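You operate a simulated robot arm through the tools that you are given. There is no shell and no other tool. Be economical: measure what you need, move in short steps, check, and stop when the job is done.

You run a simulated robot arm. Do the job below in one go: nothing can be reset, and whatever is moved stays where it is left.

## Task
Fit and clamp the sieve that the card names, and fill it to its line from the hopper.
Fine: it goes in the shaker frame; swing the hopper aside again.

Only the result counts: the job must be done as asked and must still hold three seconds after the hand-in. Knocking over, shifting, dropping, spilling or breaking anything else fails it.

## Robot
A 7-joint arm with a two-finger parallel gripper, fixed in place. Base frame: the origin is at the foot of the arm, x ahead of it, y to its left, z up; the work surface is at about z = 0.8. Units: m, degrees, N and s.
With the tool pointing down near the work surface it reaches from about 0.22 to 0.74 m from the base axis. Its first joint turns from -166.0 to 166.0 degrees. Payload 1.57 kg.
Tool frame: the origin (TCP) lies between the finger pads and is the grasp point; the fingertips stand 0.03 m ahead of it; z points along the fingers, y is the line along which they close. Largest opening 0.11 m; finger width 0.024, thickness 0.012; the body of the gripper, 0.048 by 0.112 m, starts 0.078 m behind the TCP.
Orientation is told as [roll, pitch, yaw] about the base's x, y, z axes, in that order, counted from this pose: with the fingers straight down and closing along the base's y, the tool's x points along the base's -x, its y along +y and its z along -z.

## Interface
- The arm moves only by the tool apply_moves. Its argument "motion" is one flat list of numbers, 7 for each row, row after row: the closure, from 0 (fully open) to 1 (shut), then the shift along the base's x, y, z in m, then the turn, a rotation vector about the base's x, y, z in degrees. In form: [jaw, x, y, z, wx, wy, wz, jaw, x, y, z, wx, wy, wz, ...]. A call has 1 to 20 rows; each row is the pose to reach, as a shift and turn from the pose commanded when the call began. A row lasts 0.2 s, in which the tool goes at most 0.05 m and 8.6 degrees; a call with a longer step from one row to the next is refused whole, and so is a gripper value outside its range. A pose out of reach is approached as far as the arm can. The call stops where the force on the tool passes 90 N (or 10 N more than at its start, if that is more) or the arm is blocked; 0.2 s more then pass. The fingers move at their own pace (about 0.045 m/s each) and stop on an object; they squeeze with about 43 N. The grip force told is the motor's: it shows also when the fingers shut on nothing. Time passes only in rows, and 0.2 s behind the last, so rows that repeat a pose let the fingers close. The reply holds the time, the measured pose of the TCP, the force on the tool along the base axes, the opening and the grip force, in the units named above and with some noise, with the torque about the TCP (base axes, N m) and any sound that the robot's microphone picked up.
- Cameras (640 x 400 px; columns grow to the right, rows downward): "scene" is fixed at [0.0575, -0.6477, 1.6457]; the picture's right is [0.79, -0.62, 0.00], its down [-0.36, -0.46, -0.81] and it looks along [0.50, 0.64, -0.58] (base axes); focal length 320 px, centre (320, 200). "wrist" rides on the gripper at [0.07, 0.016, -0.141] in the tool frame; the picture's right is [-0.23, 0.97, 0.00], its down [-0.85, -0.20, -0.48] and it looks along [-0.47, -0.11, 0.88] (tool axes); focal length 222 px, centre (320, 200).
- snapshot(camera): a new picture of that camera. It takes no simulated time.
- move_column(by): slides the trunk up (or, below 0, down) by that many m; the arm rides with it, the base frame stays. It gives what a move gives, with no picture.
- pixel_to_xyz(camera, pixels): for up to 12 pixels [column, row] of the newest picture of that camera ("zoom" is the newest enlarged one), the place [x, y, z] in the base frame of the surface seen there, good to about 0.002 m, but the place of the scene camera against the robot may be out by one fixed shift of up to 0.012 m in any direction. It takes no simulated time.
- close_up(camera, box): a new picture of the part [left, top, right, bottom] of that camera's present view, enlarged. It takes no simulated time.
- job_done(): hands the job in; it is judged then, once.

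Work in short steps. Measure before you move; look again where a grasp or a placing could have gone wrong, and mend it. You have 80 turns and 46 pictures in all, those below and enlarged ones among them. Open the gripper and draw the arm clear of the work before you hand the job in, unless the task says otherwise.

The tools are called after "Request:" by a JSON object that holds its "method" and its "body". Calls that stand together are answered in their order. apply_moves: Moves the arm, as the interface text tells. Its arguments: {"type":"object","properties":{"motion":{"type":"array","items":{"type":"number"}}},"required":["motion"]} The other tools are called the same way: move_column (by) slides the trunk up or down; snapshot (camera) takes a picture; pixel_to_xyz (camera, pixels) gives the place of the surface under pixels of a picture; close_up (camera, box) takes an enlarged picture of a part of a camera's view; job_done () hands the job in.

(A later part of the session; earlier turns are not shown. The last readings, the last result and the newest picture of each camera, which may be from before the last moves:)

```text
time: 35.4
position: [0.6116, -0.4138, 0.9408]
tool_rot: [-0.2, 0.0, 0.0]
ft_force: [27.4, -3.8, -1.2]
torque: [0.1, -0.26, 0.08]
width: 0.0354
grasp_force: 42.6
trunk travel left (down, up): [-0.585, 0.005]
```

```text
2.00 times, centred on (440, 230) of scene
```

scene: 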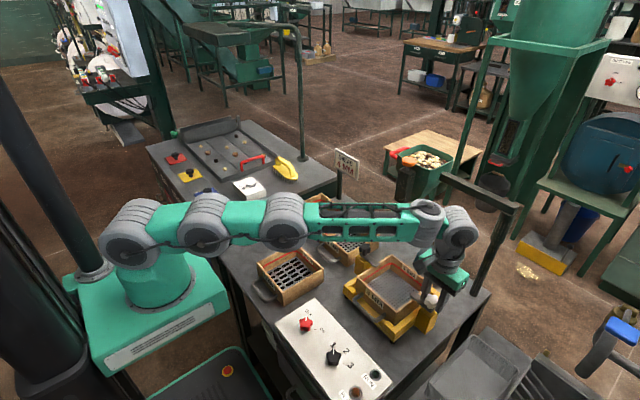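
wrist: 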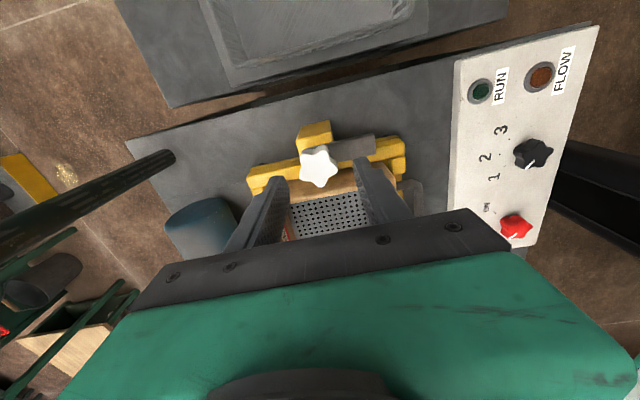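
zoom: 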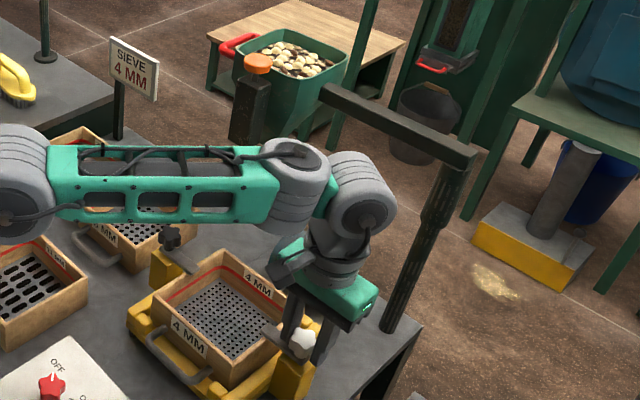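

Step too long again; nothing moved, but the picture serves. I measure the hopper: button (257,63), red handle (238,45), block, bin rim, bar and post in the zoom.

Request:
{"method": "pixel_to_xyz", "body": {"camera": "zoom", "pixels": [[257, 60], [238, 38], [222, 48], [226, 56], [250, 85], [270, 85], [250, 135], [347, 60], [235, 65], [285, 30], [310, 90], [252, 36]]}}

Request:
{"method": "pixel_to_xyz", "body": {"camera": "zoom", "pixels": [[290, 138], [330, 90], [340, 100], [465, 155], [475, 150], [440, 210], [440, 225], [390, 322], [400, 320], [310, 125], [280, 120], [395, 120]]}}

```text
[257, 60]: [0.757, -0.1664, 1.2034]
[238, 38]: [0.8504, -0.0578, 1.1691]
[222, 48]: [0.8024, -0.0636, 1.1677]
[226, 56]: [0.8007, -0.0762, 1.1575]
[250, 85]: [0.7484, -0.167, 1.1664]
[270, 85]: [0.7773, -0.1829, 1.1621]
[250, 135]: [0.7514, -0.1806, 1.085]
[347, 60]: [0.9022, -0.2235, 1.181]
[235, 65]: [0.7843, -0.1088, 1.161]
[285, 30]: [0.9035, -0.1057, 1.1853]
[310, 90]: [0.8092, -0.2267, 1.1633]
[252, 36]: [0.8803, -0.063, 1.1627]
```

```text
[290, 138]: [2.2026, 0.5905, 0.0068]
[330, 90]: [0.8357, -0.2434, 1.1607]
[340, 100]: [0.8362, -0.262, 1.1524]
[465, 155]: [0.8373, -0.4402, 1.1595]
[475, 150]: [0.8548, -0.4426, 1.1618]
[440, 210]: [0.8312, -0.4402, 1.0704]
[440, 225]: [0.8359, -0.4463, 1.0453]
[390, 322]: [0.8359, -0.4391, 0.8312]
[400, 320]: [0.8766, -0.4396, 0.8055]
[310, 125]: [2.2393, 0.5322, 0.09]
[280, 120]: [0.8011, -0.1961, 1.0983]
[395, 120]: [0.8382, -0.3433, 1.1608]
```

Robot-frame estimates: post axis ≈ (0.842,-0.44), bin centre radius 0.285, handle bar along x at y≈-0.055, z≈1.163, and a swing of about +57° to reach the sieve. I first release the white knob with proper step sizes.

Request:
{"method": "apply_moves", "body": {"motion": [0.7, 0, 0, 0, 0, 0, 0, 0.5, 0, 0, 0, 0, 0, 0, 0.45, 0, 0, 0, 0, 0, 0, 0.45, 0, 0, 0.02, 0, 0, 0, 0.45, -0.01, 0, 0.055, 0, 0, 0, 0.45, -0.035, 0.02, 0.085, 0, 0, 0, 0.45, -0.06, 0.05, 0.1, 0, 0, 0, 0.45, -0.08, 0.09, 0.115, 0, 0, 0, 0.45, -0.095, 0.13, 0.13, 0, 0, 0, 0.45, -0.105, 0.17, 0.145, 0, 0, 0, 0.45, -0.11, 0.21, 0.16, 0, 0, 0, 0.45, -0.11, 0.25, 0.18, 0, 0, 0, 0.45, -0.11, 0.29, 0.2, 0, 0, 0, 0.45, -0.11, 0.33, 0.22, 0, 0, 0, 0.45, -0.11, 0.36, 0.25, 0, 0, 0]}}

```text
time: 38.6
position: [0.4987, -0.0532, 1.193]
tool_rot: [0.0, 0.0, -0.1]
ft_force: [0.5, -0.4, 0.4]
torque: [0.01, -0.03, -0.02]
width: 0.0603
grasp_force: 0.1
trunk travel left (down, up): [-0.585, 0.005]
```

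Now I tilt the tool 45° forward (wy=-45) at about (0.62,-0.053,1.22) so the wrist camera looks at the handle.

Request:
{"method": "apply_moves", "body": {"motion": [0.45, 0.02, 0, 0.01, 0, -8, 0, 0.45, 0.04, 0, 0.02, 0, -16, 0, 0.45, 0.06, 0, 0.03, 0, -24, 0, 0.45, 0.08, 0, 0.035, 0, -32, 0, 0.45, 0.1, 0, 0.035, 0, -40, 0, 0.45, 0.12, 0, 0.035, 0, -45, 0, 0.45, 0.12, 0, 0.035, 0, -45, 0]}}

Request:
{"method": "snapshot", "body": {"camera": "wrist"}}

```text
time: 40.2
position: [0.6197, -0.0543, 1.2268]
tool_rot: [-0.1, -45.1, 0.0]
ft_force: [0.1, -0.6, -0.4]
torque: [0.01, -0.01, 0.0]
width: 0.0605
grasp_force: 0.0
trunk travel left (down, up): [-0.585, 0.005]
```

```text
13 pictures are left
```

wrist: 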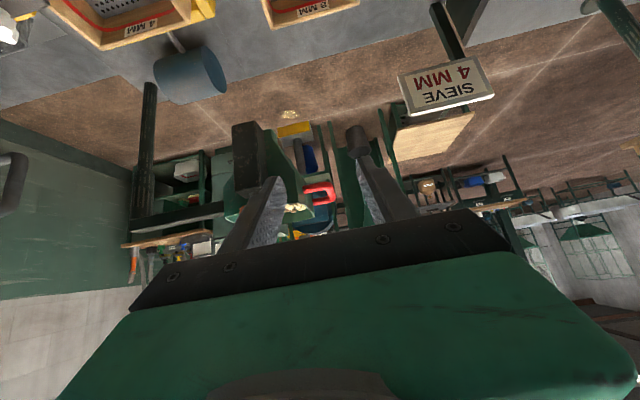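

The red handle appears at (320,192), the block at (247,150). I measure them in the wrist frame.

Request:
{"method": "pixel_to_xyz", "body": {"camera": "wrist", "pixels": [[318, 187], [330, 187], [334, 195], [318, 201], [308, 187], [325, 202], [247, 150], [257, 140], [236, 130], [246, 125], [265, 165], [248, 183]]}}

Request:
{"method": "pixel_to_xyz", "body": {"camera": "wrist", "pixels": [[333, 188], [334, 192], [334, 200], [320, 184], [314, 201], [240, 205], [288, 185], [235, 215], [200, 208], [150, 130], [232, 170], [255, 180]]}}

```text
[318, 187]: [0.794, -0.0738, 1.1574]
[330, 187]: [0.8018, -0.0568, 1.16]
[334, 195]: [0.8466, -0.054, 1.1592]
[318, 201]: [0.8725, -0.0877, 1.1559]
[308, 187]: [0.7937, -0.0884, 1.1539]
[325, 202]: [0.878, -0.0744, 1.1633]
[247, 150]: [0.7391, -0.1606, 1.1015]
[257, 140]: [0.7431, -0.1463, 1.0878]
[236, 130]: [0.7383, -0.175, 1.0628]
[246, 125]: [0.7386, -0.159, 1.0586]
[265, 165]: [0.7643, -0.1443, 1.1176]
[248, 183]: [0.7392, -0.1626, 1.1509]
```

```text
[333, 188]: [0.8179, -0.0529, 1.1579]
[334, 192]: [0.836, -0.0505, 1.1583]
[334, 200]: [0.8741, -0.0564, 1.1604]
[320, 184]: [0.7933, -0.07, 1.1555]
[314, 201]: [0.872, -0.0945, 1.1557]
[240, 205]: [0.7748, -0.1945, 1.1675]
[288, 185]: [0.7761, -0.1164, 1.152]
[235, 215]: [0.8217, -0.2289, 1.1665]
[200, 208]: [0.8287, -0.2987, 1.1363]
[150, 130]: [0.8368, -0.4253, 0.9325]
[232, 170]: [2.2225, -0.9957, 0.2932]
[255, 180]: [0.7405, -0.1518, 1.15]
```

Handle: near leg x≈0.80, far leg x≈0.879, bar at y≈-0.057, z≈1.16. I move to a point back along the tool axis, then slide in to TCP (0.835,-0.057,1.163) with the jaw about 30 mm open around the bar.

Request:
{"method": "apply_moves", "body": {"motion": [0.73, 0.04, -0.003, 0, 0, 0, 0, 0.73, 0.08, -0.003, 0, 0, 0, 0, 0.73, 0.12, -0.003, -0.005, 0, 0, 0, 0.73, 0.155, -0.003, -0.015, 0, 0, 0, 0.73, 0.1755, -0.003, -0.0235, 0, 0, 0, 0.73, 0.1755, -0.003, -0.0235, 0, 0, 0]}}

Request:
{"method": "snapshot", "body": {"camera": "wrist"}}

```text
time: 41.6
position: [0.7922, -0.0584, 1.2034]
tool_rot: [0.1, -45.1, 0.0]
ft_force: [0.4, 0.8, -0.4]
torque: [-0.02, 0.02, 0.01]
width: 0.0294
grasp_force: 0.1
trunk travel left (down, up): [-0.585, 0.005]
```

```text
12 pictures are left
```

wrist: 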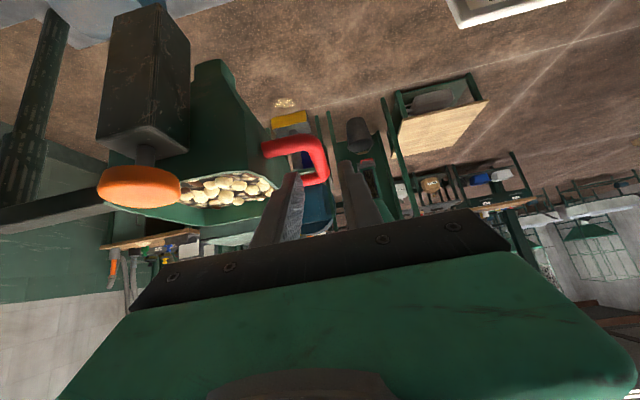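

The jaw lines up with the bar at (325,160). I take the button, handle and bin points from this closer view.

Request:
{"method": "pixel_to_xyz", "body": {"camera": "wrist", "pixels": [[322, 150], [326, 165], [318, 140], [285, 145], [290, 151], [325, 180], [100, 190], [178, 190], [140, 170], [140, 203], [145, 155], [230, 180]]}}

Request:
{"method": "pixel_to_xyz", "body": {"camera": "wrist", "pixels": [[200, 70], [232, 75], [225, 60], [205, 100], [195, 120], [110, 178], [270, 185], [180, 215], [40, 100], [30, 140], [55, 40], [60, 210]]}}

```text
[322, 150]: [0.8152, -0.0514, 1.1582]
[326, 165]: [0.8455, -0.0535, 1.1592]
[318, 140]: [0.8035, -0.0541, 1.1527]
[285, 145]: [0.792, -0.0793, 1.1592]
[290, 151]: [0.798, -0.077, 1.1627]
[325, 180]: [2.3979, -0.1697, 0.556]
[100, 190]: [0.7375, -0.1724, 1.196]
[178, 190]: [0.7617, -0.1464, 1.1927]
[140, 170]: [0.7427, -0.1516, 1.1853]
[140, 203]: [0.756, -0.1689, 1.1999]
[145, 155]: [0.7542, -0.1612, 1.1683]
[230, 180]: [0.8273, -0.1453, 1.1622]
```

```text
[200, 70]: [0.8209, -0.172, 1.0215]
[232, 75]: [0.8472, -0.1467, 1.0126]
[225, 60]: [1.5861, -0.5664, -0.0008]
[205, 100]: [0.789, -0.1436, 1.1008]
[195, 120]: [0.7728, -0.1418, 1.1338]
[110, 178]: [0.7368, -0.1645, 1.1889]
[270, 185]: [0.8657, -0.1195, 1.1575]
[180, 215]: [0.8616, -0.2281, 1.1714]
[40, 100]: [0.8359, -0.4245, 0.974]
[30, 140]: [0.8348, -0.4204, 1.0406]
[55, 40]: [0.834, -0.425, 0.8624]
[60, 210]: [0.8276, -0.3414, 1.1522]
```

Spout bottom z≈1.01 near (0.84,-0.165); button at (0.755,-0.16), top 1.20. I slide in along the tool axis and close on the bar.

Request:
{"method": "apply_moves", "body": {"motion": [0.73, 0.014, 0, -0.0135, 0, 0, 0, 0.73, 0.028, 0, -0.027, 0, 0, 0, 0.73, 0.042, 0, -0.04, 0, 0, 0, 0.73, 0.042, 0, -0.04, 0, 0, 0, 1, 0.042, 0, -0.04, 0, 0, 0, 1, 0.042, 0, -0.04, 0, 0, 0, 1, 0.042, 0, -0.04, 0, 0, 0]}}

```text
time: 43.2
position: [0.8358, -0.0581, 1.1635]
tool_rot: [-0.1, -44.9, -0.1]
ft_force: [1.6, -3.9, 0.9]
torque: [-0.05, -0.11, 0.16]
width: 0.0136
grasp_force: 30.0
trunk travel left (down, up): [-0.585, 0.005]
```

The bar is gripped at 13.6 mm. I start the swing with 10° along the arc about (0.842,-0.44) and read the forces.

Request:
{"method": "apply_moves", "body": {"motion": [1, -0.0083, -0.0002, 0, 0, 0, 1.25, 1, -0.0167, -0.0006, 0, 0, 0, 2.5, 1, -0.0333, -0.002, 0, 0, 0, 5, 1, -0.0498, -0.0041, 0, 0, 0, 7.5, 1, -0.0662, -0.0069, 0, 0, 0, 10, 1, -0.0662, -0.0069, 0, 0, 0, 10]}}

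```text
time: 44.6
position: [0.7684, -0.0646, 1.1642]
tool_rot: [0.1, -45.0, 10.0]
ft_force: [2.7, -7.2, 0.6]
torque: [-0.12, 0.2, 0.58]
width: 0.0135
grasp_force: 29.6
trunk travel left (down, up): [-0.585, 0.005]
```

Forces are small and the handle follows. I continue the arc from 10° to 34°.

Request:
{"method": "apply_moves", "body": {"motion": [1, -0.026, -0.006, 0, 0, 0, 4, 1, -0.0515, -0.0138, 0, 0, 0, 8, 1, -0.0764, -0.0233, 0, 0, 0, 12, 1, -0.1006, -0.0346, 0, 0, 0, 16, 1, -0.1239, -0.0475, 0, 0, 0, 20, 1, -0.1463, -0.062, 0, 0, 0, 24, 1, -0.1463, -0.062, 0, 0, 0, 24]}}

```text
time: 46.2
position: [0.6223, -0.1265, 1.1635]
tool_rot: [0.1, -44.9, 34.1]
ft_force: [-2.6, 7.2, 0.1]
torque: [0.3, -0.29, 0.9]
width: 0.0141
grasp_force: 30.9
trunk travel left (down, up): [-0.585, 0.005]
```

Still low forces. I continue to 57°.

Request:
{"method": "apply_moves", "body": {"motion": [1, -0.0213, -0.0161, 0, 0, 0, 4, 1, -0.0414, -0.0335, 0, 0, 0, 8, 1, -0.0603, -0.0524, 0, 0, 0, 12, 1, -0.0778, -0.0725, 0, 0, 0, 16, 1, -0.0939, -0.0938, 0, 0, 0, 20, 1, -0.1049, -0.1105, 0, 0, 0, 23, 1, -0.1049, -0.1105, 0, 0, 0, 23]}}

Request:
{"method": "snapshot", "body": {"camera": "scene"}}

```text
time: 47.8
position: [0.528, -0.2226, 1.1528]
tool_rot: [-0.6, -45.1, 55.0]
ft_force: [52.7, -36.9, 23.8]
torque: [-0.14, 0.05, 0.65]
width: 0.0172
grasp_force: 33.1
out of reach, approached as far as the arm can: row 5, 6, 7
trunk travel left (down, up): [-0.585, 0.005]
```

```text
11 pictures are left
```

scene: 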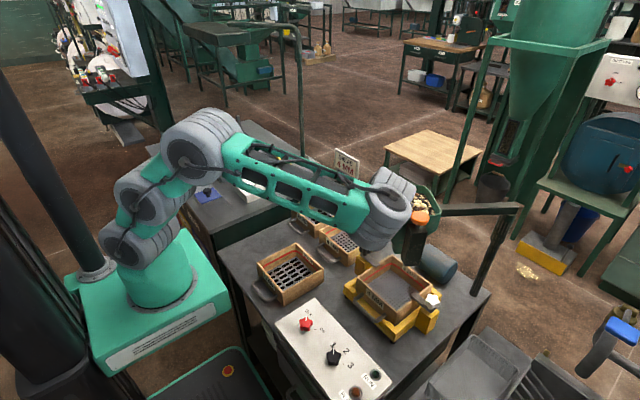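

The arm reached its limit near the end of the arc; the handle is at about 54° with a ~64 N radial pull. I ease the tool inward ~6 mm and up ~10 mm to unload it.

Request:
{"method": "apply_moves", "body": {"motion": [1, 0.003, -0.002, 0.004, 0, 0, 0, 1, 0.005, -0.0035, 0.008, 0, 0, 0, 1, 0.005, -0.0035, 0.008, 0, 0, 0]}}

Request:
{"method": "close_up", "body": {"camera": "scene", "box": [340, 170, 500, 340]}}

```text
time: 48.6
position: [0.5274, -0.2188, 1.1474]
tool_rot: [-0.5, -45.1, 56.7]
ft_force: [51.7, -38.2, 28.0]
torque: [0.04, 0.25, -0.38]
width: 0.0172
grasp_force: 31.9
out of reach, approached as far as the arm can: row 1, 2, 3
trunk travel left (down, up): [-0.585, 0.005]
```

```text
2.35 times, centred on (420, 255) of scene
```

zoom: 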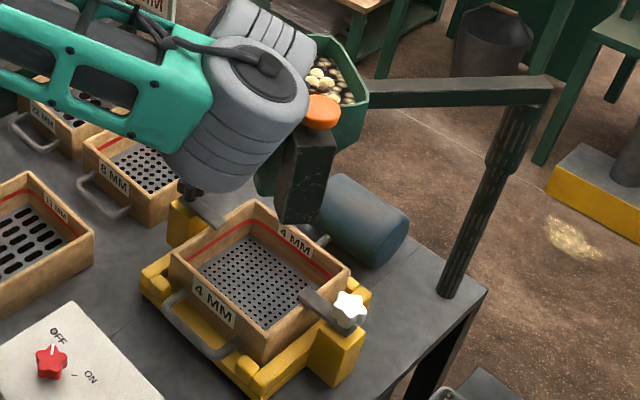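

The command still sits at a limit. I measure where the hopper now is (button at zoom (322,105), bar, block).

Request:
{"method": "pixel_to_xyz", "body": {"camera": "zoom", "pixels": [[322, 105], [338, 112], [305, 105], [380, 95], [440, 93], [500, 90], [540, 88], [310, 150], [300, 205], [345, 310], [270, 185], [360, 90]]}}

```text
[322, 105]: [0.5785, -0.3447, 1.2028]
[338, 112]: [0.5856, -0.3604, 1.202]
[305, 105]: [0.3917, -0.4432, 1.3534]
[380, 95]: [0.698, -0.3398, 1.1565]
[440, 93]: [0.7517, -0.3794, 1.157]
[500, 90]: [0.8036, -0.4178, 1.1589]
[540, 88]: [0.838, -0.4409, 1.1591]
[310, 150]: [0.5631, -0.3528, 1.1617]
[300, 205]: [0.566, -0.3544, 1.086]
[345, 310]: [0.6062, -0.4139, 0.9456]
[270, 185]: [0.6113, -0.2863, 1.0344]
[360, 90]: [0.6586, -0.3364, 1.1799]
```

The bar direction says the swing is 54°; the spout is ~1.5 cm short of the sieve centre. I open the jaw to unload, with the pose held.

Request:
{"method": "apply_moves", "body": {"motion": [0.85, 0, 0, 0, 0, 0, 0, 0.75, 0, 0, 0, 0, 0, 0, 0.72, 0, 0, 0, 0, 0, 0, 0.72, 0, 0, 0, 0, 0, 0]}}

```text
time: 49.6
position: [0.521, -0.2145, 1.1471]
tool_rot: [0.1, -45.0, 56.9]
ft_force: [5.5, -3.8, -2.6]
torque: [0.04, 0.1, -0.05]
width: 0.0366
grasp_force: 3.4
trunk travel left (down, up): [-0.585, 0.005]
```

Unloaded. I withdraw along the tool axis, rise, and bring the tool upright (yaw stays ~57°).

Request:
{"method": "apply_moves", "body": {"motion": [0.72, -0.0098, -0.0148, 0.0177, 0, 0, 0, 0.72, -0.0196, -0.0296, 0.0354, 0, 0, 0, 0.72, -0.0294, -0.0444, 0.0531, 0, 0, 0, 0.72, -0.0294, -0.0444, 0.085, 0, 0, 0, 0.72, -0.0294, -0.0444, 0.115, 0, 0, 0, 0.8, -0.0294, -0.0444, 0.115, -6.3, 4.1, 0, 0.8, -0.0294, -0.0444, 0.115, -12.6, 8.2, 0, 0.8, -0.0294, -0.0444, 0.115, -18.9, 12.3, 0, 0.8, -0.0294, -0.0444, 0.115, -25.2, 16.4, 0, 0.8, -0.0294, -0.0444, 0.115, -31.5, 20.5, 0, 1, -0.0294, -0.0444, 0.115, -37.7, 24.5, 0, 1, -0.0294, -0.0444, 0.115, -37.7, 24.5, 0]}}

```text
time: 51.0
position: [0.4806, -0.2113, 1.1631]
tool_rot: [0.6, -42.5, 53.6]
ft_force: [55.4, -24.6, -15.1]
torque: [0.32, 0.14, 1.15]
width: 0.1093
grasp_force: 30.5
out of reach, approached as far as the arm can: row 1, 2, 3, 4, 5, 6
trunk travel left (down, up): [-0.585, 0.005]
stopped in row 6: the force on the tool passed its limit at 218 N (the readings are from after the stop); the commanded pose is now the measured one
```

The arm hit its limit and strained against something; the jaw now reads fully open. I look at what happened.

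Request:
{"method": "close_up", "body": {"camera": "scene", "box": [320, 140, 540, 350]}}

Request:
{"method": "snapshot", "body": {"camera": "wrist"}}

```text
1.90 times, centred on (430, 245) of scene
```

zoom: 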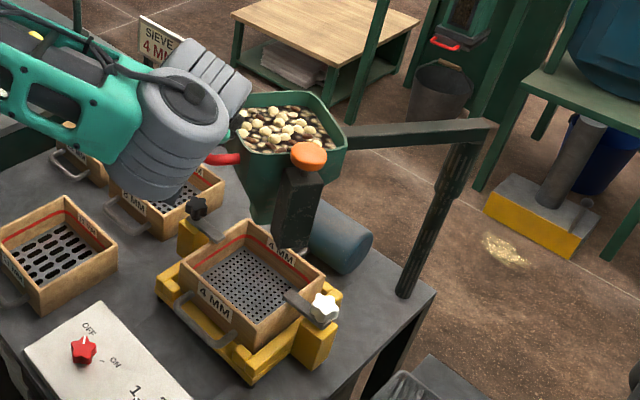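

```text
8 pictures are left
```

wrist: 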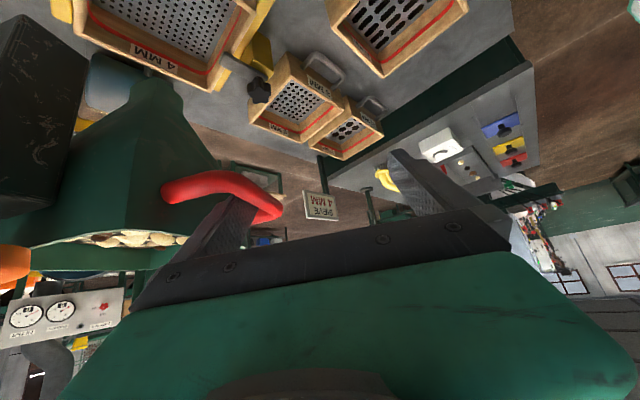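

Nothing spilled; the inner finger still hooks the handle and the hopper swung back a little. I measure handle and bar before freeing the finger.

Request:
{"method": "pixel_to_xyz", "body": {"camera": "wrist", "pixels": [[170, 188], [200, 180], [230, 180], [260, 195], [272, 205], [275, 215], [220, 220], [240, 205], [440, 185], [120, 200], [10, 255], [80, 90]]}}

Request:
{"method": "pixel_to_xyz", "body": {"camera": "zoom", "pixels": [[310, 152], [360, 135], [420, 130], [485, 128], [225, 158], [240, 158], [295, 190], [210, 157]]}}

```text
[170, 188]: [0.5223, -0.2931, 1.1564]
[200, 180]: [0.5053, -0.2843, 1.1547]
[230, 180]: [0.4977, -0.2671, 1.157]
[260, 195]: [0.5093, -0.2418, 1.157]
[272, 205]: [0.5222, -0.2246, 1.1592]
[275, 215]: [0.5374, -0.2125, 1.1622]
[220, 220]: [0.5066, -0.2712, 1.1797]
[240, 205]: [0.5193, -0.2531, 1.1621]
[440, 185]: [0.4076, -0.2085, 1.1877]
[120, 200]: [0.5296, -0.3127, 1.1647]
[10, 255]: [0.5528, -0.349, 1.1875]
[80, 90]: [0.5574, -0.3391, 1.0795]
```

```text
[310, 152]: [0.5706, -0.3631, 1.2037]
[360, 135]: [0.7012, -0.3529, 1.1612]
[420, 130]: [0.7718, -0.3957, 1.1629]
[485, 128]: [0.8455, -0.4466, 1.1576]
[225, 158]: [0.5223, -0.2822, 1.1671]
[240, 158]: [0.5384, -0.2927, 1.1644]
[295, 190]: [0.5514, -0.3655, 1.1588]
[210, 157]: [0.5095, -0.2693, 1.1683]
```

The hopper has in fact ended at ~57° (bar direction 147°, near-leg end at (0.497,-0.266) as predicted). Inner finger is at about (0.525,-0.244) inside the loop. I open the jaw fully to stop the motor pulling, ease inward 5 mm and turn the yaw back slightly.

Request:
{"method": "apply_moves", "body": {"motion": [0, 0.002, -0.001, 0, 0, 0, 0, 0, 0.004, -0.003, 0, 0, 0, 0, 0, 0.004, -0.003, 0, 0, 0, 0]}}

```text
time: 51.8
position: [0.4799, -0.2101, 1.1633]
tool_rot: [1.0, -42.4, 54.2]
ft_force: [20.1, -14.8, -1.5]
torque: [-0.3, 0.05, 0.23]
width: 0.1102
grasp_force: 0.2
trunk travel left (down, up): [-0.585, 0.005]
```

Load dropped to 25 N with no reach warning. I ease inward another 5 mm.

Request:
{"method": "apply_moves", "body": {"motion": [0, 0.003, -0.002, 0, 0, 0, 0, 0, 0.005, -0.003, 0, 0, 0, 0, 0, 0.005, -0.003, 0, 0, 0, 0]}}

```text
time: 52.5
position: [0.4812, -0.2109, 1.1661]
tool_rot: [0.8, -42.4, 54.3]
ft_force: [0.1, 0.4, 0.4]
torque: [0.0, -0.01, 0.01]
width: 0.1099
grasp_force: 0.2
trunk travel left (down, up): [-0.585, 0.005]
```

Unloaded completely. I lift the finger out of the loop, mostly upward with a slight backward lean.

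Request:
{"method": "apply_moves", "body": {"motion": [0, -0.002, -0.003, 0.01, 0, 0, 0, 0, -0.004, -0.006, 0.02, 0, 0, 0, 0, -0.006, -0.009, 0.03, 0, 0, 0]}}

```text
time: 53.4
position: [0.4787, -0.2144, 1.173]
tool_rot: [0.9, -42.4, 54.3]
ft_force: [-0.4, 1.4, 0.1]
torque: [0.01, 0.02, -0.01]
width: 0.1102
grasp_force: 0.1
out of reach, approached as far as the arm can: row 1, 2, 3
trunk travel left (down, up): [-0.585, 0.005]
```

Raising is limited at this orientation. Tilting the tool toward vertical about the finger line keeps the finger at the same spot, so I try 8° of that.

Request:
{"method": "apply_moves", "body": {"motion": [0, 0, 0, 0, -3.2, 2.4, 0, 0, 0, 0, 0, -6.5, 4.7, 0, 0, 0, 0, 0, -6.5, 4.7, 0]}}

```text
time: 54.1
position: [0.4779, -0.2127, 1.1726]
tool_rot: [0.8, -34.4, 54.1]
ft_force: [0.5, 0.5, 0.2]
torque: [0.02, 0.03, 0.0]
width: 0.1101
grasp_force: 0.0
trunk travel left (down, up): [-0.585, 0.005]
```

That worked without limits (tilt now 34°). I tilt 16° more and then lift.

Request:
{"method": "apply_moves", "body": {"motion": [0, 0, 0, 0, -4.8, 3.5, 0, 0, 0, 0, 0, -9.7, 7, 0, 0, 0, 0, 0.01, -13, 9.4, 0, 0, 0, 0, 0.02, -13, 9.4, 0, 0, 0, 0, 0.03, -13, 9.4, 0, 0, 0, 0, 0.04, -13, 9.4, 0]}}

```text
time: 55.5
position: [0.479, -0.2128, 1.2137]
tool_rot: [0.9, -18.3, 54.3]
ft_force: [-0.3, 0.8, 0.1]
torque: [-0.01, -0.02, -0.04]
width: 0.1101
grasp_force: 0.0
trunk travel left (down, up): [-0.585, 0.005]
```

The finger is out of the loop. I go upright, rise, close the fingers, and move above the orange button at about (0.561,-0.358), top z 1.20.

Request:
{"method": "apply_moves", "body": {"motion": [0.2, 0, 0, 0.02, -5, 3.6, 0, 0.4, 0, 0, 0.04, -10, 7.2, 0, 0.6, 0.01, -0.015, 0.055, -14.8, 10.7, 0, 1, 0.03, -0.045, 0.06, -14.8, 10.7, 0, 1, 0.05, -0.08, 0.06, -14.8, 10.7, 0, 1, 0.066, -0.115, 0.06, -14.8, 10.7, 0, 1, 0.082, -0.145, 0.055, -14.8, 10.7, 0, 1, 0.082, -0.145, 0.055, -14.8, 10.7, 0, 1, 0.082, -0.145, 0.055, -14.8, 10.7, 0]}}

Request:
{"method": "snapshot", "body": {"camera": "wrist"}}

```text
time: 57.5
position: [0.5495, -0.3517, 1.2619]
tool_rot: [0.9, -0.1, 54.2]
ft_force: [0.1, 0.6, 0.2]
torque: [0.01, -0.02, -0.01]
width: 0.0
grasp_force: 21.5
out of reach, approached as far as the arm can: row 2, 3, 7, 8, 9
trunk travel left (down, up): [-0.585, 0.005]
```

```text
7 pictures are left
```

wrist: 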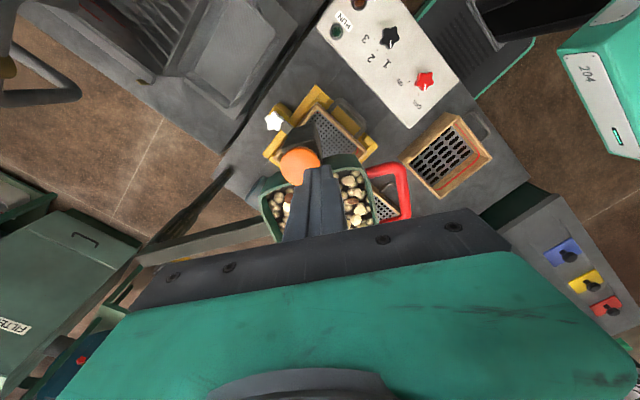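

The fingers are just beside the button at (299,165). I measure its centre.

Request:
{"method": "pixel_to_xyz", "body": {"camera": "wrist", "pixels": [[299, 165], [284, 163], [313, 160], [299, 153], [300, 178], [325, 120], [340, 145], [150, 255], [200, 235], [400, 190]]}}

```text
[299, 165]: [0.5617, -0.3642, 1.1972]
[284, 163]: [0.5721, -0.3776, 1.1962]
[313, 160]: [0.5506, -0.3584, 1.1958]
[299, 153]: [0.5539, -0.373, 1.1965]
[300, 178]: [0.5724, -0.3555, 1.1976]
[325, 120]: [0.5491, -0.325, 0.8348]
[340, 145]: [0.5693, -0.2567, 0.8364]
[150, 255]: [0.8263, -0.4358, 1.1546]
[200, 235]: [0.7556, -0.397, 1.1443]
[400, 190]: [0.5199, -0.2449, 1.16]
```

Button centre (0.562,-0.365), top 1.197. Lower should be in better reach, so I move to it with tips ~7 mm above.

Request:
{"method": "apply_moves", "body": {"motion": [1, 0, 0, -0.025, 0, 0, 0, 1, 0.0125, -0.0135, -0.027, 0, 0, 0, 1, 0.0125, -0.0135, -0.027, 0, 0, 0]}}

```text
time: 58.4
position: [0.5568, -0.3631, 1.2295]
tool_rot: [0.9, 0.0, 54.1]
ft_force: [0.3, -0.3, 0.0]
torque: [0.01, 0.02, 0.03]
width: 0.0002
grasp_force: 21.0
out of reach, approached as far as the arm can: row 2, 3
trunk travel left (down, up): [-0.585, 0.005]
```

Within 5 mm of the centre, tips at ~1.20. I press down 6 mm and listen/read the force, then come back up.

Request:
{"method": "apply_moves", "body": {"motion": [1, 0.002, -0.001, -0.004, 0, 0, 0, 1, 0.002, -0.001, -0.008, 0, 0, 0, 1, 0.002, -0.001, 0.004, 0, 0, 0]}}

Request:
{"method": "close_up", "body": {"camera": "scene", "box": [320, 170, 480, 400]}}

```text
time: 59.1
position: [0.5585, -0.3637, 1.2352]
tool_rot: [0.9, -0.1, 54.3]
ft_force: [0.0, 0.5, -0.4]
torque: [0.05, -0.03, 0.01]
width: 0.0
grasp_force: 21.5
trunk travel left (down, up): [-0.585, 0.005]
```

```text
1.74 times, centred on (400, 285) of scene
```

zoom: 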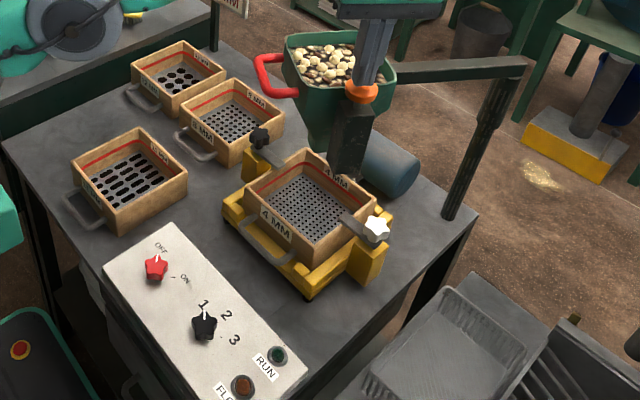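

The sieve is well in view and still empty. I press deeper and stop there to read force; no time passes between calls.

Request:
{"method": "apply_moves", "body": {"motion": [1, 0, 0, -0.008, 0, 0, 0, 1, 0, 0, -0.016, 0, 0, 0]}}

```text
time: 59.8
position: [0.5597, -0.3619, 1.2204]
tool_rot: [0.8, -0.1, 54.1]
ft_force: [-1.2, 0.3, 3.6]
torque: [-0.01, 0.02, -0.04]
width: 0.0
grasp_force: 21.5
trunk travel left (down, up): [-0.585, 0.005]
heard: click
```

A click at z 1.220: the button is down with 3.6 N. I hold for a moment and look.

Request:
{"method": "apply_moves", "body": {"motion": [1, 0, 0, 0, 0, 0, 0]}}

Request:
{"method": "close_up", "body": {"camera": "scene", "box": [340, 210, 440, 400]}}

```text
time: 60.1
position: [0.5588, -0.3619, 1.2199]
tool_rot: [0.7, -0.1, 54.3]
ft_force: [-2.0, -0.1, 3.0]
torque: [-0.01, 0.03, -0.01]
width: 0.0
grasp_force: 21.1
trunk travel left (down, up): [-0.585, 0.005]
```

```text
2.11 times, centred on (390, 305) of scene
```

zoom: 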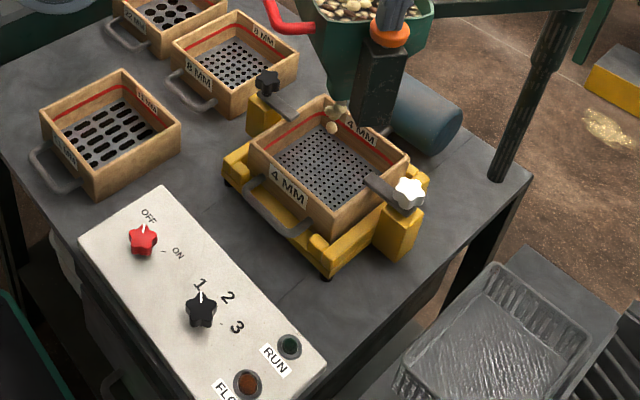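

Nuts are falling from the spout into the sieve. I hold ~1.2 s more and look again.

Request:
{"method": "apply_moves", "body": {"motion": [1, 0, 0, 0, 0, 0, 0, 1, 0, 0, 0, 0, 0, 0, 1, 0, 0, 0, 0, 0, 0, 1, 0, 0, 0, 0, 0, 0, 1, 0, 0, 0, 0, 0, 0]}}

Request:
{"method": "close_up", "body": {"camera": "scene", "box": [350, 240, 430, 330]}}

```text
time: 61.4
position: [0.5585, -0.3623, 1.2197]
tool_rot: [0.9, -0.1, 54.3]
ft_force: [0.7, 0.2, 4.3]
torque: [0.01, -0.01, 0.04]
width: 0.0
grasp_force: 21.7
trunk travel left (down, up): [-0.585, 0.005]
```

```text
4.44 times, centred on (390, 285) of scene
```

zoom: 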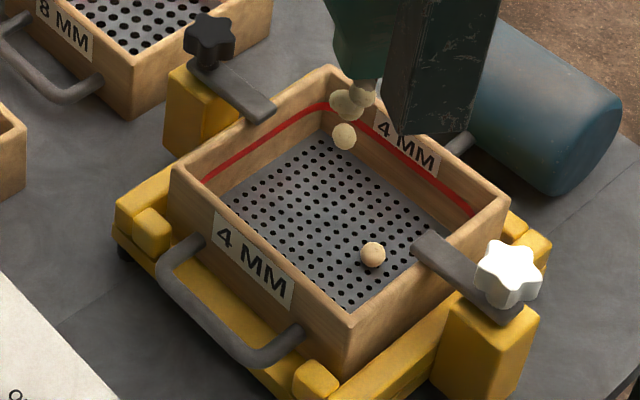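

Only one nut has landed and a few are in the air, so the flow is slow. I hold for 3 s more and check.

Request:
{"method": "apply_moves", "body": {"motion": [1, 0, 0, 0, 0, 0, 0, 1, 0, 0, 0, 0, 0, 0, 1, 0, 0, 0, 0, 0, 0, 1, 0, 0, 0, 0, 0, 0, 1, 0, 0, 0, 0, 0, 0, 1, 0, 0, 0, 0, 0, 0, 1, 0, 0, 0, 0, 0, 0, 1, 0, 0, 0, 0, 0, 0, 1, 0, 0, 0, 0, 0, 0, 1, 0, 0, 0, 0, 0, 0, 1, 0, 0, 0, 0, 0, 0, 1, 0, 0, 0, 0, 0, 0, 1, 0, 0, 0, 0, 0, 0, 1, 0, 0, 0, 0, 0, 0]}}

Request:
{"method": "close_up", "body": {"camera": "scene", "box": [350, 240, 430, 330]}}

```text
time: 64.3
position: [0.5602, -0.3619, 1.2189]
tool_rot: [0.9, -0.1, 54.2]
ft_force: [-0.2, 0.6, 4.4]
torque: [-0.01, -0.01, 0.03]
width: 0.0001
grasp_force: 20.9
trunk travel left (down, up): [-0.585, 0.005]
```

```text
4.44 times, centred on (390, 285) of scene
```

zoom: 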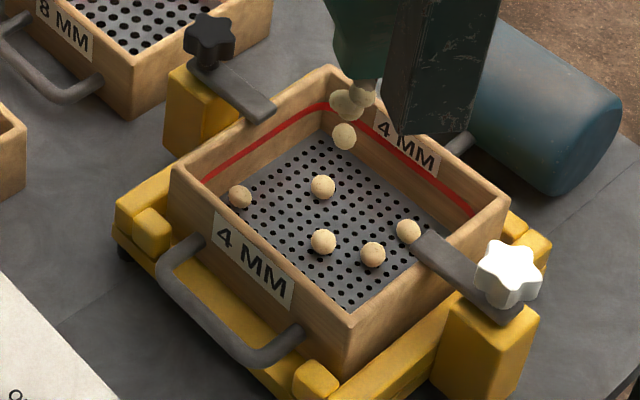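

Five nuts lie in the sieve after ~4.5 s of pressing; the stream is steady. I measure nut tops, floor and the red line for a rate estimate.

Request:
{"method": "pixel_to_xyz", "body": {"camera": "zoom", "pixels": [[240, 190], [322, 180], [322, 234], [372, 247], [407, 224], [300, 200], [270, 134], [240, 155], [440, 190], [380, 140], [360, 88], [345, 135]]}}

```text
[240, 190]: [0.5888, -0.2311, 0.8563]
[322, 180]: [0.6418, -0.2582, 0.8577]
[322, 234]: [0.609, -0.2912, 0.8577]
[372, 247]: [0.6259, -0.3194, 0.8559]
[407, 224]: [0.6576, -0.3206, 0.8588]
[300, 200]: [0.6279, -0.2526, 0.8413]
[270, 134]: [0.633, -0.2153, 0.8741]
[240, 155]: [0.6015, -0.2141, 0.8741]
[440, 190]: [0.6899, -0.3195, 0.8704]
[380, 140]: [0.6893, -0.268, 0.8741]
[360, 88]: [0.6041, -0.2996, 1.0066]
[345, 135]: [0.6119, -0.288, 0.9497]
```

Line z ≈ 0.873, floor 0.841, nuts ~17 mm tall, so it is far from the line (two nut layers). I keep holding 4 s, watching force and sound.

Request:
{"method": "apply_moves", "body": {"motion": [1, 0, 0, 0, 0, 0, 0, 1, 0, 0, 0, 0, 0, 0, 1, 0, 0, 0, 0, 0, 0, 1, 0, 0, 0, 0, 0, 0, 1, 0, 0, 0, 0, 0, 0, 1, 0, 0, 0, 0, 0, 0, 1, 0, 0, 0, 0, 0, 0, 1, 0, 0, 0, 0, 0, 0, 1, 0, 0, 0, 0, 0, 0, 1, 0, 0, 0, 0, 0, 0, 1, 0, 0, 0, 0, 0, 0, 1, 0, 0, 0, 0, 0, 0, 1, 0, 0, 0, 0, 0, 0, 1, 0, 0, 0, 0, 0, 0, 1, 0, 0, 0, 0, 0, 0, 1, 0, 0, 0, 0, 0, 0, 1, 0, 0, 0, 0, 0, 0, 1, 0, 0, 0, 0, 0, 0, 1, 0, 0, 0, 0, 0, 0, 1, 0, 0, 0, 0, 0, 0]}}

Request:
{"method": "close_up", "body": {"camera": "scene", "box": [350, 240, 430, 330]}}

```text
time: 68.5
position: [0.5602, -0.3623, 1.2194]
tool_rot: [0.9, -0.1, 54.2]
ft_force: [0.1, 0.1, 3.1]
torque: [0.02, -0.02, 0.01]
width: 0.0001
grasp_force: 21.0
trunk travel left (down, up): [-0.585, 0.005]
```

```text
4.44 times, centred on (390, 285) of scene
```

zoom: 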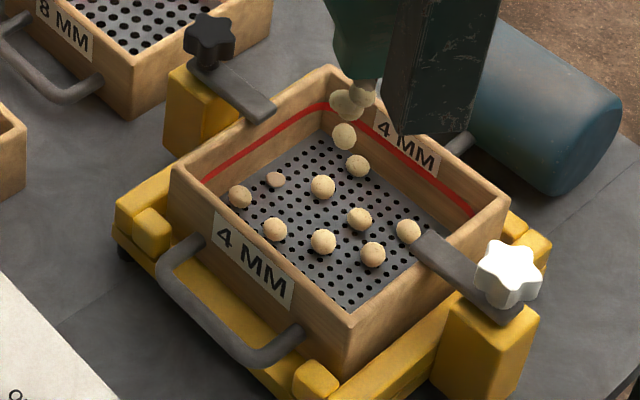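

Now 8–9 nuts, one only partly risen at (275,180). I compare heights with before to learn how the level shows.

Request:
{"method": "pixel_to_xyz", "body": {"camera": "zoom", "pixels": [[240, 190], [322, 180], [322, 234], [372, 247], [407, 224], [300, 200], [275, 178], [275, 222], [358, 159], [359, 211], [340, 190], [345, 135]]}}

```text
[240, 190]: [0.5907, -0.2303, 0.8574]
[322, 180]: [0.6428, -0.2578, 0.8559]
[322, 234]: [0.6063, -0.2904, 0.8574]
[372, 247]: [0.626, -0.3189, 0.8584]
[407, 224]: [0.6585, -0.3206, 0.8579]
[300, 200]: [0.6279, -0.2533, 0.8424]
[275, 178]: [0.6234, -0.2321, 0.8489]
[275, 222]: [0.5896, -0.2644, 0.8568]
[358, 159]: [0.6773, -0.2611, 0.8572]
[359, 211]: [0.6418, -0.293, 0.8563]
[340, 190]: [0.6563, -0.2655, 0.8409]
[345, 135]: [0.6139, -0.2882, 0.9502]
```

Nuts settle on a roughly 34 mm grid, one layer being ~16 mm, so the line is about two layers; rate is about one nut per second. I hold for ~11 s more in three calls, then look.

Request:
{"method": "apply_moves", "body": {"motion": [1, 0, 0, 0, 0, 0, 0, 1, 0, 0, 0, 0, 0, 0, 1, 0, 0, 0, 0, 0, 0, 1, 0, 0, 0, 0, 0, 0, 1, 0, 0, 0, 0, 0, 0, 1, 0, 0, 0, 0, 0, 0, 1, 0, 0, 0, 0, 0, 0, 1, 0, 0, 0, 0, 0, 0, 1, 0, 0, 0, 0, 0, 0, 1, 0, 0, 0, 0, 0, 0, 1, 0, 0, 0, 0, 0, 0, 1, 0, 0, 0, 0, 0, 0, 1, 0, 0, 0, 0, 0, 0, 1, 0, 0, 0, 0, 0, 0, 1, 0, 0, 0, 0, 0, 0, 1, 0, 0, 0, 0, 0, 0, 1, 0, 0, 0, 0, 0, 0, 1, 0, 0, 0, 0, 0, 0, 1, 0, 0, 0, 0, 0, 0, 1, 0, 0, 0, 0, 0, 0]}}

Request:
{"method": "apply_moves", "body": {"motion": [1, 0, 0, 0, 0, 0, 0, 1, 0, 0, 0, 0, 0, 0, 1, 0, 0, 0, 0, 0, 0, 1, 0, 0, 0, 0, 0, 0, 1, 0, 0, 0, 0, 0, 0, 1, 0, 0, 0, 0, 0, 0, 1, 0, 0, 0, 0, 0, 0, 1, 0, 0, 0, 0, 0, 0, 1, 0, 0, 0, 0, 0, 0, 1, 0, 0, 0, 0, 0, 0, 1, 0, 0, 0, 0, 0, 0, 1, 0, 0, 0, 0, 0, 0, 1, 0, 0, 0, 0, 0, 0, 1, 0, 0, 0, 0, 0, 0, 1, 0, 0, 0, 0, 0, 0]}}

Request:
{"method": "close_up", "body": {"camera": "scene", "box": [350, 240, 430, 330]}}

```text
time: 72.8
position: [0.5587, -0.3626, 1.2194]
tool_rot: [0.8, -0.2, 54.2]
ft_force: [-0.3, 0.9, 3.1]
torque: [0.0, -0.02, 0.0]
width: 0.0001
grasp_force: 20.9
trunk travel left (down, up): [-0.585, 0.005]
```

```text
time: 76.0
position: [0.5585, -0.362, 1.2195]
tool_rot: [1.0, -0.1, 54.2]
ft_force: [-1.0, 0.1, 2.3]
torque: [0.02, 0.01, -0.03]
width: 0.0
grasp_force: 21.4
trunk travel left (down, up): [-0.585, 0.005]
```

```text
4.44 times, centred on (390, 285) of scene
```

zoom: 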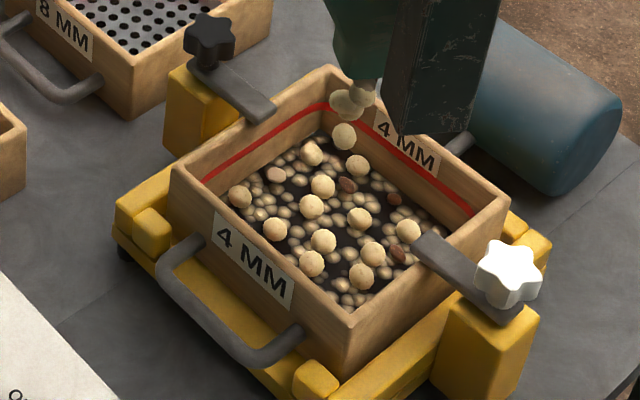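

Now a bed of nuts with a visible surface covers the floor. I measure the surface level.

Request:
{"method": "pixel_to_xyz", "body": {"camera": "zoom", "pixels": [[290, 190], [340, 205], [300, 210], [340, 260], [390, 210], [260, 205], [345, 285], [322, 180], [372, 247], [312, 200], [240, 192], [360, 268]]}}

```text
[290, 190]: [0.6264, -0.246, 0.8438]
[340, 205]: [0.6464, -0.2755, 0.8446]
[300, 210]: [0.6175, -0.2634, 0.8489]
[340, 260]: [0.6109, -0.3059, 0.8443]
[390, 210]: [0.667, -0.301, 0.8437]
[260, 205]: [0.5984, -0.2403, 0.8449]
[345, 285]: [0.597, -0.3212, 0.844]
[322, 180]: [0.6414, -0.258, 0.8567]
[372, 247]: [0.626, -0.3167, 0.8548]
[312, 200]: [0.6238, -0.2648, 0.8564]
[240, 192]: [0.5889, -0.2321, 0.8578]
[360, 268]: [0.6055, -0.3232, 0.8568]
```

The bed surface is at 0.844 against floor 0.8415 and line ~0.8735, so the rise is between 0.32 and 0.53 mm/s and needs 54–90 s more. With one picture left, I hold 42 s more (safe), then use that picture to calibrate.

Request:
{"method": "apply_moves", "body": {"motion": [1, 0, 0, 0, 0, 0, 0, 1, 0, 0, 0, 0, 0, 0, 1, 0, 0, 0, 0, 0, 0, 1, 0, 0, 0, 0, 0, 0, 1, 0, 0, 0, 0, 0, 0, 1, 0, 0, 0, 0, 0, 0, 1, 0, 0, 0, 0, 0, 0, 1, 0, 0, 0, 0, 0, 0, 1, 0, 0, 0, 0, 0, 0, 1, 0, 0, 0, 0, 0, 0, 1, 0, 0, 0, 0, 0, 0, 1, 0, 0, 0, 0, 0, 0, 1, 0, 0, 0, 0, 0, 0, 1, 0, 0, 0, 0, 0, 0, 1, 0, 0, 0, 0, 0, 0, 1, 0, 0, 0, 0, 0, 0, 1, 0, 0, 0, 0, 0, 0, 1, 0, 0, 0, 0, 0, 0, 1, 0, 0, 0, 0, 0, 0, 1, 0, 0, 0, 0, 0, 0]}}

Request:
{"method": "apply_moves", "body": {"motion": [1, 0, 0, 0, 0, 0, 0, 1, 0, 0, 0, 0, 0, 0, 1, 0, 0, 0, 0, 0, 0, 1, 0, 0, 0, 0, 0, 0, 1, 0, 0, 0, 0, 0, 0, 1, 0, 0, 0, 0, 0, 0, 1, 0, 0, 0, 0, 0, 0, 1, 0, 0, 0, 0, 0, 0, 1, 0, 0, 0, 0, 0, 0, 1, 0, 0, 0, 0, 0, 0, 1, 0, 0, 0, 0, 0, 0, 1, 0, 0, 0, 0, 0, 0, 1, 0, 0, 0, 0, 0, 0, 1, 0, 0, 0, 0, 0, 0, 1, 0, 0, 0, 0, 0, 0, 1, 0, 0, 0, 0, 0, 0, 1, 0, 0, 0, 0, 0, 0, 1, 0, 0, 0, 0, 0, 0, 1, 0, 0, 0, 0, 0, 0, 1, 0, 0, 0, 0, 0, 0]}}

Request:
{"method": "apply_moves", "body": {"motion": [1, 0, 0, 0, 0, 0, 0, 1, 0, 0, 0, 0, 0, 0, 1, 0, 0, 0, 0, 0, 0, 1, 0, 0, 0, 0, 0, 0, 1, 0, 0, 0, 0, 0, 0, 1, 0, 0, 0, 0, 0, 0, 1, 0, 0, 0, 0, 0, 0, 1, 0, 0, 0, 0, 0, 0, 1, 0, 0, 0, 0, 0, 0, 1, 0, 0, 0, 0, 0, 0, 1, 0, 0, 0, 0, 0, 0, 1, 0, 0, 0, 0, 0, 0, 1, 0, 0, 0, 0, 0, 0, 1, 0, 0, 0, 0, 0, 0, 1, 0, 0, 0, 0, 0, 0, 1, 0, 0, 0, 0, 0, 0, 1, 0, 0, 0, 0, 0, 0, 1, 0, 0, 0, 0, 0, 0, 1, 0, 0, 0, 0, 0, 0, 1, 0, 0, 0, 0, 0, 0]}}

Request:
{"method": "apply_moves", "body": {"motion": [1, 0, 0, 0, 0, 0, 0, 1, 0, 0, 0, 0, 0, 0, 1, 0, 0, 0, 0, 0, 0, 1, 0, 0, 0, 0, 0, 0, 1, 0, 0, 0, 0, 0, 0, 1, 0, 0, 0, 0, 0, 0, 1, 0, 0, 0, 0, 0, 0, 1, 0, 0, 0, 0, 0, 0, 1, 0, 0, 0, 0, 0, 0, 1, 0, 0, 0, 0, 0, 0, 1, 0, 0, 0, 0, 0, 0, 1, 0, 0, 0, 0, 0, 0, 1, 0, 0, 0, 0, 0, 0, 1, 0, 0, 0, 0, 0, 0, 1, 0, 0, 0, 0, 0, 0, 1, 0, 0, 0, 0, 0, 0, 1, 0, 0, 0, 0, 0, 0, 1, 0, 0, 0, 0, 0, 0, 1, 0, 0, 0, 0, 0, 0, 1, 0, 0, 0, 0, 0, 0]}}

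Request:
{"method": "apply_moves", "body": {"motion": [1, 0, 0, 0, 0, 0, 0, 1, 0, 0, 0, 0, 0, 0, 1, 0, 0, 0, 0, 0, 0, 1, 0, 0, 0, 0, 0, 0, 1, 0, 0, 0, 0, 0, 0, 1, 0, 0, 0, 0, 0, 0, 1, 0, 0, 0, 0, 0, 0, 1, 0, 0, 0, 0, 0, 0, 1, 0, 0, 0, 0, 0, 0, 1, 0, 0, 0, 0, 0, 0, 1, 0, 0, 0, 0, 0, 0, 1, 0, 0, 0, 0, 0, 0, 1, 0, 0, 0, 0, 0, 0, 1, 0, 0, 0, 0, 0, 0, 1, 0, 0, 0, 0, 0, 0, 1, 0, 0, 0, 0, 0, 0, 1, 0, 0, 0, 0, 0, 0, 1, 0, 0, 0, 0, 0, 0, 1, 0, 0, 0, 0, 0, 0, 1, 0, 0, 0, 0, 0, 0]}}

```text
time: 80.2
position: [0.5602, -0.3623, 1.2192]
tool_rot: [0.8, -0.1, 54.2]
ft_force: [-1.0, -0.1, 3.0]
torque: [0.02, -0.04, 0.01]
width: 0.0001
grasp_force: 21.1
trunk travel left (down, up): [-0.585, 0.005]
```

```text
time: 84.3
position: [0.5599, -0.3613, 1.2194]
tool_rot: [0.9, 0.0, 54.2]
ft_force: [-0.3, 0.6, 2.9]
torque: [0.02, -0.03, -0.02]
width: 0.0001
grasp_force: 21.0
trunk travel left (down, up): [-0.585, 0.005]
```

```text
time: 88.5
position: [0.5598, -0.3621, 1.2189]
tool_rot: [0.9, -0.2, 54.2]
ft_force: [-0.6, 0.0, 3.3]
torque: [-0.01, -0.03, -0.01]
width: 0.0
grasp_force: 21.3
trunk travel left (down, up): [-0.585, 0.005]
```

```text
time: 92.8
position: [0.5608, -0.3635, 1.2187]
tool_rot: [0.8, -0.1, 54.2]
ft_force: [0.7, -0.1, 3.4]
torque: [-0.01, 0.0, 0.0]
width: 0.0002
grasp_force: 21.4
trunk travel left (down, up): [-0.585, 0.005]
```

```text
time: 97.0
position: [0.5593, -0.3624, 1.2175]
tool_rot: [0.9, 0.0, 54.1]
ft_force: [0.7, -0.4, 3.5]
torque: [-0.03, 0.02, 0.0]
width: 0.0003
grasp_force: 21.4
trunk travel left (down, up): [-0.585, 0.005]
```

21 s more have passed. I test whether pixel_to_xyz on the old picture reflects the current level (it is free).

Request:
{"method": "pixel_to_xyz", "body": {"camera": "zoom", "pixels": [[290, 190], [340, 205], [300, 210], [340, 260], [390, 210], [260, 205]]}}

```text
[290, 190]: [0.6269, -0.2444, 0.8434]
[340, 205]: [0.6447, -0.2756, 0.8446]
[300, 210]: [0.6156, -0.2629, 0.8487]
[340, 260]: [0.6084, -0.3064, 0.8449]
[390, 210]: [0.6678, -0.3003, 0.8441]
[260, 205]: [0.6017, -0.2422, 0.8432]
```

It is the stored picture, as expected. I hold another ~17 s (four calls), then lift off the button and take the last picture.

Request:
{"method": "apply_moves", "body": {"motion": [1, 0, 0, 0, 0, 0, 0, 1, 0, 0, 0, 0, 0, 0, 1, 0, 0, 0, 0, 0, 0, 1, 0, 0, 0, 0, 0, 0, 1, 0, 0, 0, 0, 0, 0, 1, 0, 0, 0, 0, 0, 0, 1, 0, 0, 0, 0, 0, 0, 1, 0, 0, 0, 0, 0, 0, 1, 0, 0, 0, 0, 0, 0, 1, 0, 0, 0, 0, 0, 0, 1, 0, 0, 0, 0, 0, 0, 1, 0, 0, 0, 0, 0, 0, 1, 0, 0, 0, 0, 0, 0, 1, 0, 0, 0, 0, 0, 0, 1, 0, 0, 0, 0, 0, 0, 1, 0, 0, 0, 0, 0, 0, 1, 0, 0, 0, 0, 0, 0, 1, 0, 0, 0, 0, 0, 0, 1, 0, 0, 0, 0, 0, 0, 1, 0, 0, 0, 0, 0, 0]}}

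Request:
{"method": "apply_moves", "body": {"motion": [1, 0, 0, 0, 0, 0, 0, 1, 0, 0, 0, 0, 0, 0, 1, 0, 0, 0, 0, 0, 0, 1, 0, 0, 0, 0, 0, 0, 1, 0, 0, 0, 0, 0, 0, 1, 0, 0, 0, 0, 0, 0, 1, 0, 0, 0, 0, 0, 0, 1, 0, 0, 0, 0, 0, 0, 1, 0, 0, 0, 0, 0, 0, 1, 0, 0, 0, 0, 0, 0, 1, 0, 0, 0, 0, 0, 0, 1, 0, 0, 0, 0, 0, 0, 1, 0, 0, 0, 0, 0, 0, 1, 0, 0, 0, 0, 0, 0, 1, 0, 0, 0, 0, 0, 0, 1, 0, 0, 0, 0, 0, 0, 1, 0, 0, 0, 0, 0, 0, 1, 0, 0, 0, 0, 0, 0, 1, 0, 0, 0, 0, 0, 0, 1, 0, 0, 0, 0, 0, 0]}}

Request:
{"method": "apply_moves", "body": {"motion": [1, 0, 0, 0, 0, 0, 0, 1, 0, 0, 0, 0, 0, 0, 1, 0, 0, 0, 0, 0, 0, 1, 0, 0, 0, 0, 0, 0, 1, 0, 0, 0, 0, 0, 0, 1, 0, 0, 0, 0, 0, 0, 1, 0, 0, 0, 0, 0, 0, 1, 0, 0, 0, 0, 0, 0, 1, 0, 0, 0, 0, 0, 0, 1, 0, 0, 0, 0, 0, 0, 1, 0, 0, 0, 0, 0, 0, 1, 0, 0, 0, 0, 0, 0, 1, 0, 0, 0, 0, 0, 0, 1, 0, 0, 0, 0, 0, 0, 1, 0, 0, 0, 0, 0, 0, 1, 0, 0, 0, 0, 0, 0, 1, 0, 0, 0, 0, 0, 0, 1, 0, 0, 0, 0, 0, 0, 1, 0, 0, 0, 0, 0, 0, 1, 0, 0, 0, 0, 0, 0]}}

Request:
{"method": "apply_moves", "body": {"motion": [1, 0, 0, 0, 0, 0, 0, 1, 0, 0, 0, 0, 0, 0, 1, 0, 0, 0, 0, 0, 0, 1, 0, 0, 0, 0, 0, 0, 1, 0, 0, 0, 0, 0, 0, 1, 0, 0, 0, 0, 0, 0, 1, 0, 0, 0, 0, 0, 0, 1, 0, 0, 0, 0, 0, 0, 1, 0, 0, 0, 0, 0, 0, 1, 0, 0, 0, 0, 0, 0, 1, 0, 0, 0, 0, 0, 0, 1, 0, 0, 0, 0, 0, 0, 1, 0, 0, 0, 0, 0, 0, 1, 0, 0, 0, 0, 0, 0, 1, 0, 0, 0, 0, 0, 0, 1, 0, 0, 0, 0, 0, 0, 1, 0, 0, 0, 0, 0, 0, 1, 0, 0, 0, 0, 0, 0, 1, 0, 0, 0, 0, 0, 0, 1, 0, 0, 0, 0, 0, 0]}}

Request:
{"method": "apply_moves", "body": {"motion": [1, 0, 0, 0.016, 0, 0, 0, 1, 0, 0, 0.016, 0, 0, 0, 1, 0, 0, 0.016, 0, 0, 0]}}

Request:
{"method": "close_up", "body": {"camera": "scene", "box": [350, 240, 430, 330]}}

```text
time: 101.2
position: [0.5602, -0.3628, 1.2186]
tool_rot: [0.9, -0.1, 54.3]
ft_force: [0.0, 0.0, 4.0]
torque: [0.01, -0.02, 0.02]
width: 0.0
grasp_force: 21.2
trunk travel left (down, up): [-0.585, 0.005]
```

```text
time: 105.3
position: [0.559, -0.3627, 1.2193]
tool_rot: [0.8, -0.1, 54.3]
ft_force: [-0.1, -0.1, 3.1]
torque: [0.0, -0.01, -0.01]
width: 0.0
grasp_force: 21.6
trunk travel left (down, up): [-0.585, 0.005]
```

```text
time: 109.5
position: [0.5592, -0.3619, 1.2191]
tool_rot: [0.9, -0.1, 54.2]
ft_force: [-0.9, 0.0, 3.2]
torque: [0.03, -0.02, -0.05]
width: 0.0001
grasp_force: 21.4
trunk travel left (down, up): [-0.585, 0.005]
```

```text
time: 113.8
position: [0.559, -0.3622, 1.2191]
tool_rot: [1.0, -0.2, 54.2]
ft_force: [-0.4, -0.1, 3.7]
torque: [0.0, -0.03, -0.02]
width: 0.0002
grasp_force: 21.4
trunk travel left (down, up): [-0.585, 0.005]
```

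```text
time: 114.5
position: [0.5608, -0.3613, 1.2331]
tool_rot: [0.9, -0.1, 54.1]
ft_force: [-0.1, 0.0, -0.7]
torque: [0.02, -0.03, -0.01]
width: 0.0001
grasp_force: 21.1
trunk travel left (down, up): [-0.585, 0.005]
```

```text
4.44 times, centred on (390, 285) of scene
```

zoom: 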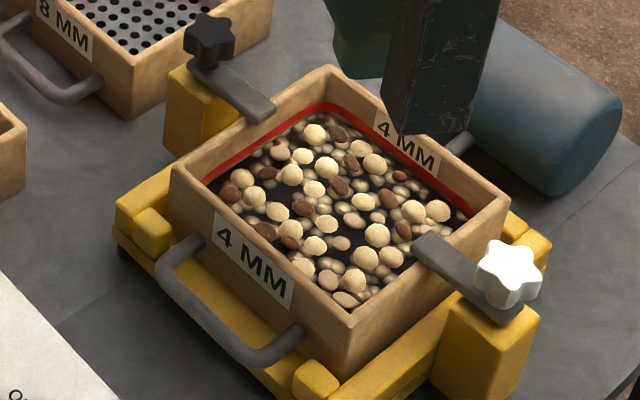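

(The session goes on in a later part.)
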